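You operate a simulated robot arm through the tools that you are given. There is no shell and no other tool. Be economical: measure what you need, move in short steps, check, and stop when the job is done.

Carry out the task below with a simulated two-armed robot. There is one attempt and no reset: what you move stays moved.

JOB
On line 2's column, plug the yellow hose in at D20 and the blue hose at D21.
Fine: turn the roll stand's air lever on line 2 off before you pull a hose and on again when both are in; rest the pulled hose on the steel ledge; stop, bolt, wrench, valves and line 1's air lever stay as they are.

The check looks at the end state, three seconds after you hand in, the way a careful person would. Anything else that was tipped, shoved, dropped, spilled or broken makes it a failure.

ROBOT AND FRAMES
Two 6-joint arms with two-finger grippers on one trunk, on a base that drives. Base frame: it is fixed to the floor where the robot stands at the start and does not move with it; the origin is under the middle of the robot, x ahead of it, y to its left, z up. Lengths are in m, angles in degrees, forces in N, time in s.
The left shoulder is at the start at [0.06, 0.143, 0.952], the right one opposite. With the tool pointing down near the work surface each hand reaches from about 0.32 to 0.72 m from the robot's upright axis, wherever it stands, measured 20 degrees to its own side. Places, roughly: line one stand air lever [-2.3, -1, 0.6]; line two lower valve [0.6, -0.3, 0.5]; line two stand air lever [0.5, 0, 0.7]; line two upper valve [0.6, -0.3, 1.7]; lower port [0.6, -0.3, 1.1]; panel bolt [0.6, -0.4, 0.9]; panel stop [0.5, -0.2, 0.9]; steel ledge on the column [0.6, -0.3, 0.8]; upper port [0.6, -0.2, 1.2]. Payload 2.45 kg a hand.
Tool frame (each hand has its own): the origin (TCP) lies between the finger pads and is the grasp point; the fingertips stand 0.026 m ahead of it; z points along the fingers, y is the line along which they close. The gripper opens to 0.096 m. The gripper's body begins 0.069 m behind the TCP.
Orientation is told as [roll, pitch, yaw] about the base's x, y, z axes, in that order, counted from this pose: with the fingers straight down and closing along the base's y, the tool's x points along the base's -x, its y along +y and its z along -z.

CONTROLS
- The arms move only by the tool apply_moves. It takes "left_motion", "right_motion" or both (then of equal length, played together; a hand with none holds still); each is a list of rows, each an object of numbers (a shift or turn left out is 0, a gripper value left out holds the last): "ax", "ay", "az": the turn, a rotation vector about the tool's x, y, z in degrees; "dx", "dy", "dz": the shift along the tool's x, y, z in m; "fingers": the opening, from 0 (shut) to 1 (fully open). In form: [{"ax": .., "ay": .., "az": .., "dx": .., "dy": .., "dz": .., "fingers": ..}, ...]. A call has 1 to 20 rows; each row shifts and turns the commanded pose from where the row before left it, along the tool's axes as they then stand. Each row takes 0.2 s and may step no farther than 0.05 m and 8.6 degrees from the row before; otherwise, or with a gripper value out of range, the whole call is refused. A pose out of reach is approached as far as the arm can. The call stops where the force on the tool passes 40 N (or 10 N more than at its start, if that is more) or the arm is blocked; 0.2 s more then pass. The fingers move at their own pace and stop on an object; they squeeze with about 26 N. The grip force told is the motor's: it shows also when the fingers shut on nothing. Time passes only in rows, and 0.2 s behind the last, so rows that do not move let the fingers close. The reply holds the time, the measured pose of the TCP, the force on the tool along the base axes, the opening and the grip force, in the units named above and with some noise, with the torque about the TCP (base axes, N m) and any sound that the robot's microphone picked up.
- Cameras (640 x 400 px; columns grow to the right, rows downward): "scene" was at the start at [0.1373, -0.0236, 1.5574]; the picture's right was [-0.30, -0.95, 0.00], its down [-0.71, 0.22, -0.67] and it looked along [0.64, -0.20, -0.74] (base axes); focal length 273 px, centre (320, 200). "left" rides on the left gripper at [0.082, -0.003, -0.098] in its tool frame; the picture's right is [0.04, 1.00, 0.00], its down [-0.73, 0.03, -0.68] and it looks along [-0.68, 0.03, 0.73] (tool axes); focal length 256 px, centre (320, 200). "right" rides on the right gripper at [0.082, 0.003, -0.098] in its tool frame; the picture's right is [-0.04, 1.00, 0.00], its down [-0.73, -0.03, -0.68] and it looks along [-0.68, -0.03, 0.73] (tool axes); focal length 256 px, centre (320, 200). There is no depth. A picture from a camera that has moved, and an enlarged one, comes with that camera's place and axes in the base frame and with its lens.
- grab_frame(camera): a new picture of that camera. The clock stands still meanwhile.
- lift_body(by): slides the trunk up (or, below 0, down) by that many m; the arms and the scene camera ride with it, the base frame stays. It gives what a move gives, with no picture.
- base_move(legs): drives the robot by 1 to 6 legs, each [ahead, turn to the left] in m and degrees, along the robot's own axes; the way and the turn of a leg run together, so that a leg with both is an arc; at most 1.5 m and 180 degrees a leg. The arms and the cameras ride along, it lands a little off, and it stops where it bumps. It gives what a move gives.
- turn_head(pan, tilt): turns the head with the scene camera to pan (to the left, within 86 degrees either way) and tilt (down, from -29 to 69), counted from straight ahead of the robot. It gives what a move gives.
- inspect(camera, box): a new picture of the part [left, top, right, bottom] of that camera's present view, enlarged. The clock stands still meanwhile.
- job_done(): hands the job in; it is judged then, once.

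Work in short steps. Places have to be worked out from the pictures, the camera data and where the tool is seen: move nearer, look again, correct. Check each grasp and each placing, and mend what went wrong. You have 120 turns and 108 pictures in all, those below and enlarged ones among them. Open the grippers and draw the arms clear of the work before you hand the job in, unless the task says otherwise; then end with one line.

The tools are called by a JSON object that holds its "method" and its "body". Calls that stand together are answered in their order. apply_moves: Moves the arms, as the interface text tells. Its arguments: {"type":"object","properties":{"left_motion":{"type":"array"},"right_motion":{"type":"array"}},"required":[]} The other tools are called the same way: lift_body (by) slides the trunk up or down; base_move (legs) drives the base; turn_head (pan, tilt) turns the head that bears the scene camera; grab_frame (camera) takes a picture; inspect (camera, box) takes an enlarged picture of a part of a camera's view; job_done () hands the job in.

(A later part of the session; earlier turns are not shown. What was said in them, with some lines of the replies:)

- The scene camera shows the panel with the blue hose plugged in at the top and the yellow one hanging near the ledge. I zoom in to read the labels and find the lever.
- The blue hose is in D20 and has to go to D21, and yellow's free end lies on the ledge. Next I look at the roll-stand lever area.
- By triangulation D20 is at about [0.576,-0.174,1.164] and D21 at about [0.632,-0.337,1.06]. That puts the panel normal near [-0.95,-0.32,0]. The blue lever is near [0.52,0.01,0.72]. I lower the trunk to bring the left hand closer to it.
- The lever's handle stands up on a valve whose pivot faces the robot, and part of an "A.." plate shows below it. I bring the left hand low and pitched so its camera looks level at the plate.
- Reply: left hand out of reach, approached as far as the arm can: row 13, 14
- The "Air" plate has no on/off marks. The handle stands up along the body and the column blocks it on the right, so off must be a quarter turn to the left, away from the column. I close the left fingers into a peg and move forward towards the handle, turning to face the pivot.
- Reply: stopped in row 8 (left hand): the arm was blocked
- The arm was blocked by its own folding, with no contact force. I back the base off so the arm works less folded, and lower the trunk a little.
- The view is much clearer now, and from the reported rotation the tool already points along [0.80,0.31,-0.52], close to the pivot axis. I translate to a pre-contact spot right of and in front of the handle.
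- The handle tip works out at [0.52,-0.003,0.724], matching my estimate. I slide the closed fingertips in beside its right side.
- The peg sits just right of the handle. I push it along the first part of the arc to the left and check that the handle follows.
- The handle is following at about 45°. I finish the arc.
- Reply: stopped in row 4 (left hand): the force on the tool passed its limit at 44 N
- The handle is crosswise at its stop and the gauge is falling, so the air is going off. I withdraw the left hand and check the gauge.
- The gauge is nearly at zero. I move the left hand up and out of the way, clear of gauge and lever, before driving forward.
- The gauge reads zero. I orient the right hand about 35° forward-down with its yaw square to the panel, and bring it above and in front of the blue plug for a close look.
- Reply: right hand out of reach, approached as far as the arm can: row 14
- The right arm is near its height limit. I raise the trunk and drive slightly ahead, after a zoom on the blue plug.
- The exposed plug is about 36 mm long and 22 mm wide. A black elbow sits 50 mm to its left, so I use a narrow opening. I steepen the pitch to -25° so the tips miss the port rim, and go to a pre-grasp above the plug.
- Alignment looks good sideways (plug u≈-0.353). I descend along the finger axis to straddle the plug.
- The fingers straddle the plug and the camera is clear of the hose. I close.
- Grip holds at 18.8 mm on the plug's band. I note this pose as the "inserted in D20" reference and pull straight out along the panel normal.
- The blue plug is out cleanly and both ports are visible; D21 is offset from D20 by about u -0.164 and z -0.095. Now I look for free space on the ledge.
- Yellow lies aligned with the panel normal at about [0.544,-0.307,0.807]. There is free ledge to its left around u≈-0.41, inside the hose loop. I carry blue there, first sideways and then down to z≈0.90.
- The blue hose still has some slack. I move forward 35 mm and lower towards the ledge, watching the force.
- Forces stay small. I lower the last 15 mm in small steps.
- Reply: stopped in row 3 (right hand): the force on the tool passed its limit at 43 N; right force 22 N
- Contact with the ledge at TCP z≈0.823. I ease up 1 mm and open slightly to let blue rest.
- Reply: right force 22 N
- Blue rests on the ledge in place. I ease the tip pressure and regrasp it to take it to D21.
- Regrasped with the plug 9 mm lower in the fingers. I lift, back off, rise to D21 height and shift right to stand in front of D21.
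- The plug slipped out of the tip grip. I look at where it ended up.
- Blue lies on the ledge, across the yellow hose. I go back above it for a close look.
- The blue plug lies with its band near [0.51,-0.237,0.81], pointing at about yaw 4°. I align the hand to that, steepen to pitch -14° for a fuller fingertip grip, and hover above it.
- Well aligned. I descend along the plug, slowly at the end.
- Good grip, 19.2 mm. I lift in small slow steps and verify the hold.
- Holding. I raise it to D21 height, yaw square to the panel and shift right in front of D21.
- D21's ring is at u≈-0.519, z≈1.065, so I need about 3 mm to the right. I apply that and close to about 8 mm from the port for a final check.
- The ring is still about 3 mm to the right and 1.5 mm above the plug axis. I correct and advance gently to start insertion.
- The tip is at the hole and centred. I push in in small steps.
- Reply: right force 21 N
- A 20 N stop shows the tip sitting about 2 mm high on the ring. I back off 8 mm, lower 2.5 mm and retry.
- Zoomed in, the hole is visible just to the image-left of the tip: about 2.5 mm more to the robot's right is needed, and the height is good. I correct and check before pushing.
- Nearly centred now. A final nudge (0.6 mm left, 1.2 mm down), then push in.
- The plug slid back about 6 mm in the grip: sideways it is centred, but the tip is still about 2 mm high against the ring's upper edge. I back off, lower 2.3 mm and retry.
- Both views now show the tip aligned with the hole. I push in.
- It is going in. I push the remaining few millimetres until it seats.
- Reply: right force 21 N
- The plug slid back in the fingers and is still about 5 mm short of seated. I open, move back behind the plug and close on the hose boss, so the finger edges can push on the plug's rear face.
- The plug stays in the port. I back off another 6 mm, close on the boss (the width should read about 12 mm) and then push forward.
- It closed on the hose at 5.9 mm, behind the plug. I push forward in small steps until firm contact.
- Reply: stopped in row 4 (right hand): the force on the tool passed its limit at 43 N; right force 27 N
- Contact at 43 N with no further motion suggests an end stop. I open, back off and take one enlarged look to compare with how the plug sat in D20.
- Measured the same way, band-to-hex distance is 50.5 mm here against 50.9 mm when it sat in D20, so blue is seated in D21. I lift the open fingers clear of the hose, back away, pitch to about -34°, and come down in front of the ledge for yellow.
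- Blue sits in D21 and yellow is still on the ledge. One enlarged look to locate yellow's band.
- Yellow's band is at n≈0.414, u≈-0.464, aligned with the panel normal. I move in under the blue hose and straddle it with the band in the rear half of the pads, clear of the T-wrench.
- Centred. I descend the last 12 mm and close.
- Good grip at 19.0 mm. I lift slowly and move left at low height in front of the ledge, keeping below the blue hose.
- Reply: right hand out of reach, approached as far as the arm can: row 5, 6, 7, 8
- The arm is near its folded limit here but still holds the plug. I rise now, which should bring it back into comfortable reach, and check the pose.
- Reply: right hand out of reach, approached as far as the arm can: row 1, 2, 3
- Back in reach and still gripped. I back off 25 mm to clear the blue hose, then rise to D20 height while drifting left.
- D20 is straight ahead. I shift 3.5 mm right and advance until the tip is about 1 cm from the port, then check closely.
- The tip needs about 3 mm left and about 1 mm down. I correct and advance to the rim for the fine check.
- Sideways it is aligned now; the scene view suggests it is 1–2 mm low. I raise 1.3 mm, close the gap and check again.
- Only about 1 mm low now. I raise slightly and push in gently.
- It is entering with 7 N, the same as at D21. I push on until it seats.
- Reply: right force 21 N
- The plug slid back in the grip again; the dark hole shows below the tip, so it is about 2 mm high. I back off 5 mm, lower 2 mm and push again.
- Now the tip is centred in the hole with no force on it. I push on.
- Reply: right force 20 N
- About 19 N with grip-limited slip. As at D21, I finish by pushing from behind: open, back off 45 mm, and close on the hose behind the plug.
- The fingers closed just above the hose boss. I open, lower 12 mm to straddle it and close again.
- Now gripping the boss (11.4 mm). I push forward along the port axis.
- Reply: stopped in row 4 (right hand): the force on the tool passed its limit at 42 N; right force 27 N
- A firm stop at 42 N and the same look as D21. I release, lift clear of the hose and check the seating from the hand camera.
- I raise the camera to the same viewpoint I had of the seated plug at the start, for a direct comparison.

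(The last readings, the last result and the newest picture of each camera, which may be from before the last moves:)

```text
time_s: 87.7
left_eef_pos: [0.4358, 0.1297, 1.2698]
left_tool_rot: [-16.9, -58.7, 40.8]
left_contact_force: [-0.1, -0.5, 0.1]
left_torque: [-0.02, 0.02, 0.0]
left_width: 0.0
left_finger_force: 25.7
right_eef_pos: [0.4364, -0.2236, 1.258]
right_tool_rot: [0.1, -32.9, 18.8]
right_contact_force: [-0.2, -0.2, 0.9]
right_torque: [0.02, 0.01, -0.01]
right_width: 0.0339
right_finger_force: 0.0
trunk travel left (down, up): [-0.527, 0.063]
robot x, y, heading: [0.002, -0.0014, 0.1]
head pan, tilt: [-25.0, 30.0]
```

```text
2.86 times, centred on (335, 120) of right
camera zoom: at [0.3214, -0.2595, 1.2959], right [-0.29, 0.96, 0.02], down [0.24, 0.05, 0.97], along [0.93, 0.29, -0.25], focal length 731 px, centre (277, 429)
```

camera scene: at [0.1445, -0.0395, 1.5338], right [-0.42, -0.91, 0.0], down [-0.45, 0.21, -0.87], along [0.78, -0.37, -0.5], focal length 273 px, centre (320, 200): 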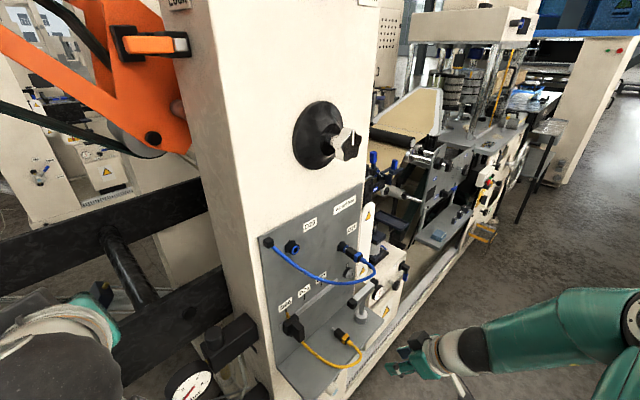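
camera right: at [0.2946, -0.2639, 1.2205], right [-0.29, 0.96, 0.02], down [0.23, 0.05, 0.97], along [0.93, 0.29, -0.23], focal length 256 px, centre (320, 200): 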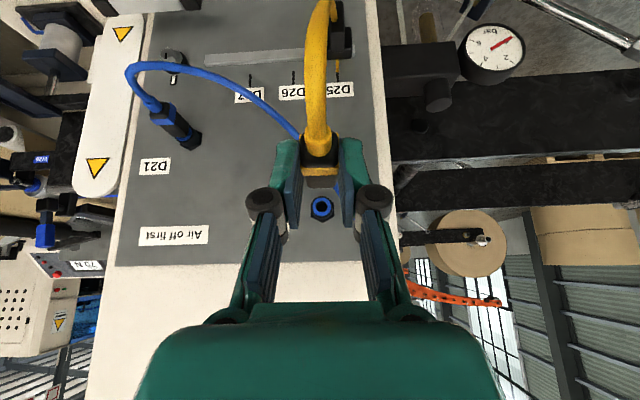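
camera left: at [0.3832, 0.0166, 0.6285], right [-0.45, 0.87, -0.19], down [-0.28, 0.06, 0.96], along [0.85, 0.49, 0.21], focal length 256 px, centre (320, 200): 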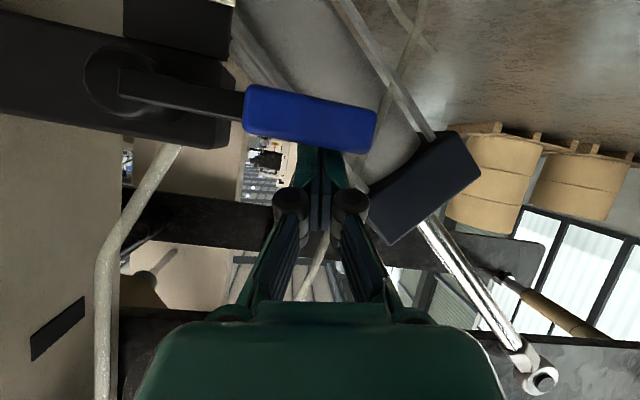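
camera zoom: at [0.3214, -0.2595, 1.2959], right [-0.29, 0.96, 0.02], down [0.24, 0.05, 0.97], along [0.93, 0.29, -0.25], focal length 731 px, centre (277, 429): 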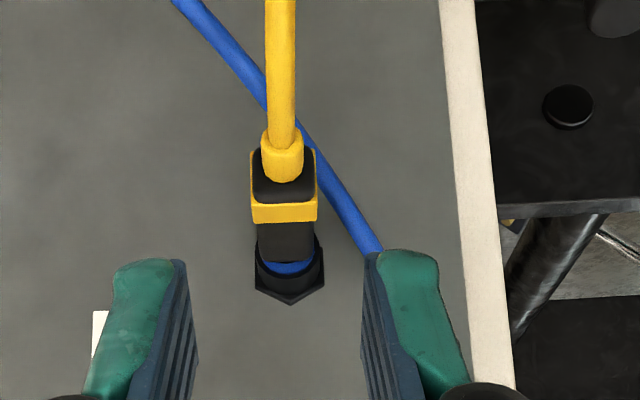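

Compared with the original, yellow is about 3 mm short of fully seated; it probably jammed slightly because I pushed at an angle. I regrip its body at the known aligned D20 pose (pitch -25°) and push straight.

{"method": "apply_moves", "body": {"right_motion": [{"ay": 4, "fingers": 0.4}, {"ay": 4}, {"dx": -0.0244, "dy": 0.0007, "dz": 0.0342}, {"dx": -0.0244, "dy": 0.0007, "dz": 0.0342}, {"dz": 0.025}, {"dz": 0.024}, {}, {"fingers": 0}, {}, {}, {}]}}

```text
time_s: 90.1
left_eef_pos: [0.4362, 0.1307, 1.2689]
left_tool_rot: [-16.9, -58.7, 40.7]
left_contact_force: [1.1, 0.5, -0.7]
left_torque: [0.02, 0.0, 0.0]
left_width: 0.0
left_finger_force: 26.0
right_eef_pos: [0.5259, -0.1917, 1.1682]
right_tool_rot: [0.1, -25.0, 18.8]
right_contact_force: [-0.7, -3.4, 0.5]
right_torque: [-0.04, 0.03, -0.11]
right_width: 0.0189
right_finger_force: 25.8
trunk travel left (down, up): [-0.527, 0.063]
robot x, y, heading: [-0.0005, 0.003, -0.2]
head pan, tilt: [-25.0, 30.0]
```

{"method": "apply_moves", "body": {"right_motion": [{"dy": -0.0008}, {"dx": -0.0027, "dz": 0.00127}, {"dx": -0.0027, "dz": 0.00127}, {"dx": -0.0027, "dz": 0.00127}]}}

```text
time_s: 91.1
left_eef_pos: [0.4331, 0.1286, 1.2703]
left_tool_rot: [-17.0, -58.8, 40.7]
left_contact_force: [0.1, 0.6, 0.3]
left_torque: [0.01, -0.02, 0.01]
left_width: 0.0
left_finger_force: 25.5
right_eef_pos: [0.5311, -0.1908, 1.1687]
right_tool_rot: [0.2, -24.9, 18.8]
right_contact_force: [-16.5, -10.0, -3.4]
right_torque: [-0.14, 0.28, -0.18]
right_width: 0.0192
right_finger_force: 25.9
trunk travel left (down, up): [-0.527, 0.063]
robot x, y, heading: [0.0011, -0.0039, -0.1]
head pan, tilt: [-25.0, 30.0]
```

{"method": "inspect", "body": {"camera": "right", "box": [270, 130, 370, 240]}}

```text
3.64 times, centred on (320, 185) of right
camera zoom: at [0.4208, -0.2239, 1.2243], right [-0.29, 0.96, 0.02], down [0.37, 0.09, 0.92], along [0.88, 0.27, -0.38], focal length 931 px, centre (320, 254)
```

zoom: 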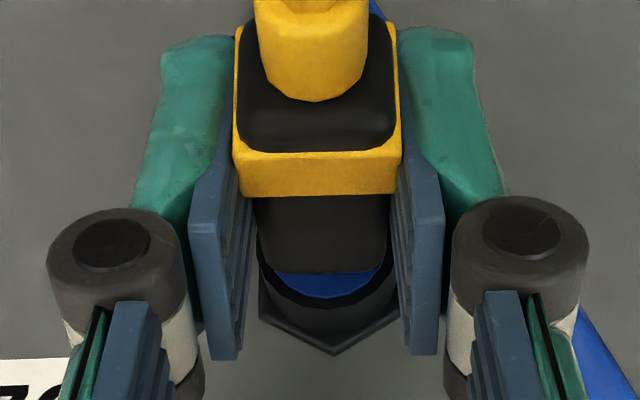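

Both plugs measure about 3–4 mm shallower than the original seating. I try gentle wiggling under push on yellow: small up, down and pitch motions while pressing in.

{"method": "apply_moves", "body": {"right_motion": [{"dx": -0.0006, "dz": -0.0014}, {"dx": -0.0014, "dz": 0.0006}, {"ay": 1.5}, {"ay": -3}, {"ay": 1.5, "dx": -0.0006, "dz": -0.0014}, {"dx": -0.0018, "dz": 0.0008}]}}

```text
time_s: 92.5
left_eef_pos: [0.4347, 0.1277, 1.2698]
left_tool_rot: [-16.9, -58.8, 40.6]
left_contact_force: [-0.3, -0.3, 0.1]
left_torque: [-0.01, 0.0, 0.0]
left_width: 0.0
left_finger_force: 26.0
right_eef_pos: [0.5339, -0.1895, 1.172]
right_tool_rot: [0.2, -24.8, 18.8]
right_contact_force: [-15.0, -8.5, -10.9]
right_torque: [-0.24, 0.6, -0.11]
right_width: 0.019
right_finger_force: 26.0
trunk travel left (down, up): [-0.527, 0.063]
robot x, y, heading: [-0.0023, 0.0, -0.2]
head pan, tilt: [-25.0, 30.0]
```

At this grip the fingertips' front corners may be touching the port rim, which would explain the stop. I regrip about 14 mm further back so only the plug is pushed, at the plug's natural height.

{"method": "apply_moves", "body": {"right_motion": [{"dx": 0.0013, "dz": 0.0028}, {"fingers": 0.35}, {}, {"dx": 0.0145, "dz": -0.0068}, {}, {"fingers": 0}, {}, {}, {}]}}

```text
time_s: 94.5
left_eef_pos: [0.4363, 0.13, 1.2686]
left_tool_rot: [-16.9, -58.8, 40.7]
left_contact_force: [-0.2, -0.2, -0.1]
left_torque: [0.01, 0.01, -0.04]
left_width: 0.0
left_finger_force: 26.1
right_eef_pos: [0.5229, -0.1935, 1.1676]
right_tool_rot: [0.1, -25.0, 18.7]
right_contact_force: [0.7, -1.1, 0.7]
right_torque: [-0.02, 0.01, -0.07]
right_width: 0.019
right_finger_force: 26.1
trunk travel left (down, up): [-0.527, 0.063]
robot x, y, heading: [0.0002, 0.0003, 0.0]
head pan, tilt: [-25.0, 30.0]
```

{"method": "apply_moves", "body": {"right_motion": [{"dx": -0.0027, "dz": 0.00127}, {"dx": -0.0027, "dz": 0.00127}, {"dx": -0.0027, "dz": 0.00127}]}}

```text
time_s: 95.3
left_eef_pos: [0.4336, 0.1276, 1.2713]
left_tool_rot: [-17.0, -58.8, 40.6]
left_contact_force: [0.3, -0.1, 0.0]
left_torque: [0.01, 0.0, 0.02]
left_width: 0.0004
left_finger_force: 26.3
right_eef_pos: [0.5267, -0.1919, 1.1684]
right_tool_rot: [0.1, -24.8, 18.7]
right_contact_force: [-17.9, -8.8, -3.4]
right_torque: [-0.16, 0.35, -0.11]
right_width: 0.0195
right_finger_force: 26.0
trunk travel left (down, up): [-0.527, 0.063]
robot x, y, heading: [-0.0054, -0.001, -0.1]
head pan, tilt: [-25.0, 30.0]
```

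{"method": "inspect", "body": {"camera": "right", "box": [270, 130, 370, 240]}}

```text
3.64 times, centred on (320, 185) of right
camera zoom: at [0.4172, -0.2251, 1.2243], right [-0.29, 0.96, 0.02], down [0.37, 0.09, 0.92], along [0.88, 0.27, -0.38], focal length 931 px, centre (320, 254)
```

zoom: 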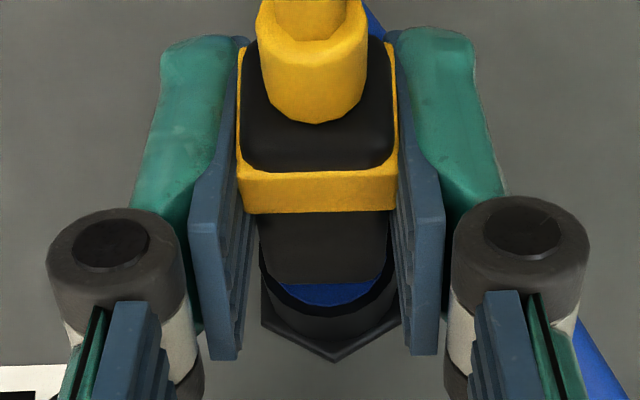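

Further pushing only meets a firm stop, at the same depth as D21, so I treat both as bottomed. When the air comes back I will listen for leaks. I release yellow and withdraw the right hand.

{"method": "apply_moves", "body": {"right_motion": [{"fingers": 0.42}, {}, {"dz": -0.03}, {"dz": -0.03}, {"dx": 0.0302, "dz": -0.0141}, {"dx": 0.0302, "dz": -0.0141}, {"dx": 0.0302, "dz": -0.0141}]}}

{"method": "base_move", "body": {"legs": [[-0.18, 0]]}}

{"method": "lift_body", "body": {"by": -0.35}}

```text
time_s: 96.9
left_eef_pos: [0.4349, 0.1304, 1.2705]
left_tool_rot: [-17.0, -58.8, 40.7]
left_contact_force: [0.0, 0.6, -0.6]
left_torque: [0.05, -0.04, -0.02]
left_width: 0.0
left_finger_force: 25.7
right_eef_pos: [0.4096, -0.2291, 1.2237]
right_tool_rot: [0.1, -25.0, 18.8]
right_contact_force: [-0.8, -0.6, 0.0]
right_torque: [0.02, 0.0, 0.0]
right_width: 0.0402
right_finger_force: 0.1
trunk travel left (down, up): [-0.527, 0.063]
robot x, y, heading: [-0.0013, -0.0029, -0.0]
head pan, tilt: [-25.0, 30.0]
```

```text
time_s: 98.4
left_eef_pos: [0.2566, 0.1274, 1.2702]
left_tool_rot: [-17.1, -58.8, 40.5]
left_contact_force: [-0.7, 0.1, 0.1]
left_torque: [-0.05, -0.01, 0.03]
left_width: 0.0
left_finger_force: 25.8
right_eef_pos: [0.2304, -0.2313, 1.2222]
right_tool_rot: [0.1, -25.1, 18.6]
right_contact_force: [-1.1, -0.1, -0.4]
right_torque: [0.03, -0.04, -0.02]
right_width: 0.0403
right_finger_force: 0.0
trunk travel left (down, up): [-0.527, 0.063]
robot x, y, heading: [-0.1811, -0.0006, -0.5]
head pan, tilt: [-25.0, 30.0]
```

```text
time_s: 101.8
left_eef_pos: [0.2576, 0.1276, 0.9198]
left_tool_rot: [-17.0, -58.7, 40.4]
left_contact_force: [-0.1, -0.4, 0.4]
left_torque: [-0.04, 0.04, 0.0]
left_width: 0.0
left_finger_force: 25.7
right_eef_pos: [0.2317, -0.2316, 0.8724]
right_tool_rot: [0.1, -25.1, 18.5]
right_contact_force: [0.3, 0.4, 0.4]
right_torque: [0.01, 0.02, 0.06]
right_width: 0.0402
right_finger_force: 0.2
trunk travel left (down, up): [-0.177, 0.413]
robot x, y, heading: [-0.1803, -0.0016, -0.2]
head pan, tilt: [-25.0, 30.0]
```

Now the left hand: straight down, then forward to just in front of and below the horizontal lever handle.

{"method": "apply_moves", "body": {"left_motion": [{"dx": 0.0352, "dy": 0.00625, "dz": 0.0205}, {"dx": 0.0352, "dy": 0.00625, "dz": 0.0205}, {"dx": 0.0352, "dy": 0.00625, "dz": 0.0205}, {"dx": 0.0352, "dy": 0.00625, "dz": 0.0205}, {"dx": 0.0352, "dy": 0.00625, "dz": 0.0205}, {"dx": 0.0352, "dy": 0.00625, "dz": 0.0205}, {"dx": 0.0352, "dy": 0.00625, "dz": 0.0205}, {"dx": 0.0352, "dy": 0.00625, "dz": 0.0205}, {"dx": -0.0088, "dy": -0.0353, "dz": 0.0258}, {"dx": -0.0088, "dy": -0.0353, "dz": 0.0258}, {"dx": -0.0088, "dy": -0.0353, "dz": 0.0258}, {"dx": -0.0088, "dy": -0.0353, "dz": 0.0258}]}}

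{"method": "grab_frame", "body": {"camera": "left"}}

```text
time_s: 104.4
left_eef_pos: [0.4268, 0.0397, 0.5996]
left_tool_rot: [-16.9, -58.7, 40.3]
left_contact_force: [0.2, -0.5, 0.5]
left_torque: [-0.02, 0.0, -0.03]
left_width: 0.0
left_finger_force: 26.0
left hand out of reach, approached as far as the arm can: row 7, 8
right_eef_pos: [0.2318, -0.2311, 0.8723]
right_tool_rot: [0.1, -25.0, 18.4]
right_contact_force: [0.9, 0.4, 0.7]
right_torque: [-0.02, 0.03, 0.02]
right_width: 0.0404
right_finger_force: 0.1
trunk travel left (down, up): [-0.177, 0.413]
robot x, y, heading: [-0.1794, -0.0021, -0.5]
head pan, tilt: [-25.0, 30.0]
```

```text
5 pictures are left
camera left: at [0.3166, -0.0222, 0.5801], right [-0.45, 0.88, -0.18], down [-0.27, 0.06, 0.96], along [0.85, 0.48, 0.21], focal length 256 px, centre (320, 200)
```

left: 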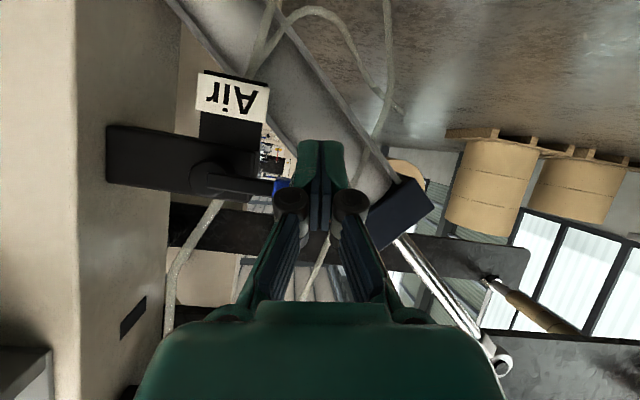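

The handle lies horizontal just behind and above the peg path (z≈0.618). I slide the peg in underneath and begin lifting along the arc.

{"method": "apply_moves", "body": {"left_motion": [{"dz": 0.035}, {"dz": 0.035}, {"dx": -0.0286, "dy": -0.003, "dz": -0.0163}, {"dx": -0.0183, "dy": -0.0001, "dz": -0.0102}, {"dx": -0.0172, "dy": -0.0055, "dz": -0.0104}, {"dx": -0.0152, "dy": -0.0105, "dz": -0.0099}]}}

{"method": "grab_frame", "body": {"camera": "left"}}

```text
time_s: 105.8
left_eef_pos: [0.4873, 0.0557, 0.6611]
left_tool_rot: [-17.1, -58.8, 40.5]
left_contact_force: [-0.3, 0.7, -0.4]
left_torque: [0.0, 0.04, 0.01]
left_width: 0.0
left_finger_force: 26.0
right_eef_pos: [0.2317, -0.2321, 0.8726]
right_tool_rot: [0.1, -25.0, 18.5]
right_contact_force: [0.2, -0.3, -0.5]
right_torque: [-0.01, -0.01, -0.01]
right_width: 0.0404
right_finger_force: 0.0
trunk travel left (down, up): [-0.177, 0.413]
robot x, y, heading: [-0.1809, -0.0004, -0.2]
head pan, tilt: [-25.0, 30.0]
```

```text
4 pictures are left
camera left: at [0.3752, -0.0035, 0.6405], right [-0.45, 0.88, -0.19], down [-0.27, 0.06, 0.96], along [0.85, 0.48, 0.21], focal length 256 px, centre (320, 200)
```

left: 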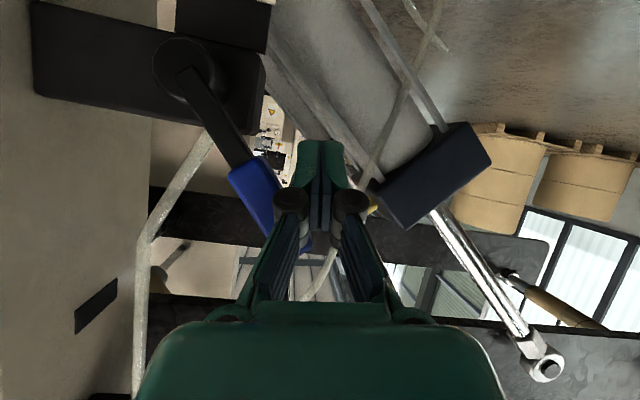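

The handle is rising ahead of the peg (about 45°). I complete the arc to vertical.

{"method": "apply_moves", "body": {"left_motion": [{"dx": -0.012, "dy": -0.0147, "dz": -0.0087}, {"dx": -0.008, "dy": -0.0181, "dz": -0.007}, {"dx": -0.0034, "dy": -0.0201, "dz": -0.0047}, {"dx": -0.0001, "dy": -0.0069, "dz": -0.001}, {"dy": -0.005}]}}

```text
time_s: 106.8
left_eef_pos: [0.5028, 0.0156, 0.6955]
left_tool_rot: [-15.8, -58.5, 40.4]
left_contact_force: [-12.8, 8.0, 2.5]
left_torque: [-0.05, -0.05, -0.13]
left_width: 0.0
left_finger_force: 26.0
right_eef_pos: [0.2314, -0.2307, 0.875]
right_tool_rot: [0.1, -25.1, 18.4]
right_contact_force: [-0.9, 0.1, 0.7]
right_torque: [0.0, 0.01, -0.03]
right_width: 0.0402
right_finger_force: 0.1
trunk travel left (down, up): [-0.177, 0.413]
robot x, y, heading: [-0.1801, -0.0008, -0.3]
head pan, tilt: [-25.0, 30.0]
stopped in row 5 (left hand): the force on the tool passed its limit at 47 N (the readings are from after the stop); the commanded pose is now the measured one
```

Hard stop reached with the handle vertical and no leak sound reported. I withdraw the left hand and check the lever and gauge.

{"method": "apply_moves", "body": {"left_motion": [{"dy": 0.01}, {"dz": -0.04}, {"dz": -0.04}, {"dz": -0.04}, {"dx": 0.01, "dz": -0.03}, {}, {}]}}

{"method": "turn_head", "body": {"pan": -12, "tilt": 25}}

{"method": "grab_frame", "body": {"camera": "scene"}}

```text
time_s: 108.5
left_eef_pos: [0.375, -0.0288, 0.7594]
left_tool_rot: [-15.6, -58.5, 40.2]
left_contact_force: [0.7, 0.4, 0.1]
left_torque: [0.0, -0.01, -0.02]
left_width: 0.0
left_finger_force: 26.1
right_eef_pos: [0.2307, -0.2314, 0.8735]
right_tool_rot: [0.1, -25.0, 18.5]
right_contact_force: [-0.5, -0.3, 0.8]
right_torque: [0.01, -0.02, 0.03]
right_width: 0.0402
right_finger_force: 0.0
trunk travel left (down, up): [-0.177, 0.413]
robot x, y, heading: [-0.1765, 0.0004, -0.5]
head pan, tilt: [-25.0, 30.0]
```

```text
time_s: 109.2
left_eef_pos: [0.3753, -0.0289, 0.7583]
left_tool_rot: [-15.6, -58.5, 40.3]
left_contact_force: [1.0, 1.1, 0.0]
left_torque: [0.02, 0.0, -0.01]
left_width: 0.0
left_finger_force: 25.6
right_eef_pos: [0.2315, -0.2319, 0.873]
right_tool_rot: [0.2, -24.9, 18.4]
right_contact_force: [-0.2, 0.1, 0.1]
right_torque: [-0.04, 0.0, -0.01]
right_width: 0.0403
right_finger_force: 0.1
trunk travel left (down, up): [-0.177, 0.413]
robot x, y, heading: [-0.1774, 0.0025, -0.3]
head pan, tilt: [-12.0, 25.0]
```

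```text
3 pictures are left
camera scene: at [-0.0271, -0.02, 1.1918], right [-0.22, -0.98, 0.0], down [-0.41, 0.09, -0.91], along [0.88, -0.2, -0.42], focal length 273 px, centre (320, 200)
```

scene: 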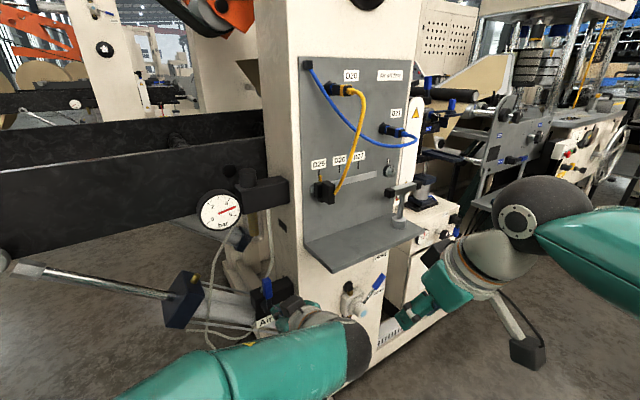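

The gauge is back to full pressure, the lever is upright and both hoses hold. One enlarged check of the ports under pressure.

{"method": "inspect", "body": {"camera": "scene", "box": [295, 50, 435, 150]}}

{"method": "inspect", "body": {"camera": "scene", "box": [190, 170, 310, 340]}}

```text
4.00 times, centred on (365, 100) of scene
camera zoom: at [-0.0271, -0.02, 1.1918], right [-0.22, -0.98, 0.0], down [-0.41, 0.09, -0.91], along [0.88, -0.2, -0.42], focal length 1094 px, centre (140, 600)
```

zoom: 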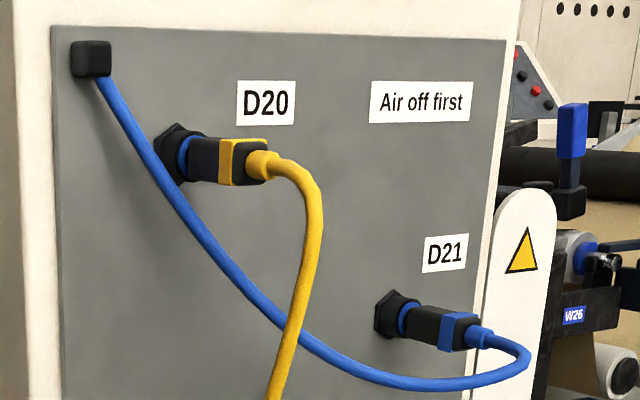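

```text
2.35 times, centred on (250, 255) of scene
camera zoom: at [-0.0271, -0.02, 1.1918], right [-0.22, -0.98, 0.0], down [-0.41, 0.09, -0.91], along [0.88, -0.2, -0.42], focal length 643 px, centre (485, 71)
```

zoom: 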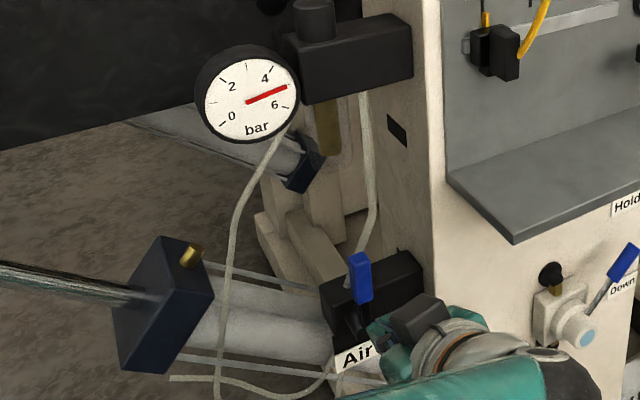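

Both plugs sit square under about 5 bar. The lever is on, the stop is still at D25, and the wrench and valves look as they were. I open the left gripper and back the robot clear.

{"method": "apply_moves", "body": {"left_motion": [{"dz": -0.03, "fingers": 1}, {"dz": -0.03}, {}], "right_motion": [{"dz": -0.01, "fingers": 1}, {}, {}]}}

{"method": "base_move", "body": {"legs": [[-0.2, 0]]}}

```text
time_s: 110.2
left_eef_pos: [0.3461, -0.019, 0.7786]
left_tool_rot: [-13.8, -57.4, 42.7]
left_contact_force: [0.0, -0.5, 0.9]
left_torque: [0.0, -0.01, -0.03]
left_width: 0.0959
left_finger_force: 0.2
right_eef_pos: [0.2283, -0.231, 0.885]
right_tool_rot: [0.2, -25.0, 18.4]
right_contact_force: [0.4, 0.0, -0.5]
right_torque: [0.03, 0.03, -0.01]
right_width: 0.0961
right_finger_force: 0.0
trunk travel left (down, up): [-0.177, 0.413]
robot x, y, heading: [-0.1742, -0.0001, -0.4]
head pan, tilt: [-12.0, 25.0]
stopped in row 3 (left hand): the arm was blocked; the commanded pose is now the measured one
```

```text
time_s: 111.8
left_eef_pos: [0.1446, -0.0214, 0.7776]
left_tool_rot: [-14.0, -57.3, 42.2]
left_contact_force: [-0.4, -0.8, 0.1]
left_torque: [-0.02, -0.01, -0.04]
left_width: 0.0961
left_finger_force: 0.1
right_eef_pos: [0.0241, -0.2338, 0.8841]
right_tool_rot: [0.1, -25.0, 18.0]
right_contact_force: [0.8, 0.0, 0.0]
right_torque: [0.02, -0.01, 0.0]
right_width: 0.0963
right_finger_force: 0.0
trunk travel left (down, up): [-0.177, 0.413]
robot x, y, heading: [-0.3803, 0.0006, -0.8]
head pan, tilt: [-12.0, 25.0]
```

Both arms are clear, so I hand in the job.

{"method": "job_done", "body": {}}

```text
The job is handed in.
```

The yellow hose is in D20 and the blue hose in D21, with line 2's air off before the pull and back on at about 5 bar with no leak sound; both plugs stopped firmly at about 42 N, but by camera yellow measured about 3 mm shallower than the original plug in D20 (blue may be slightly short too), and blue slipped from the grip once while on the ledge and stayed there.
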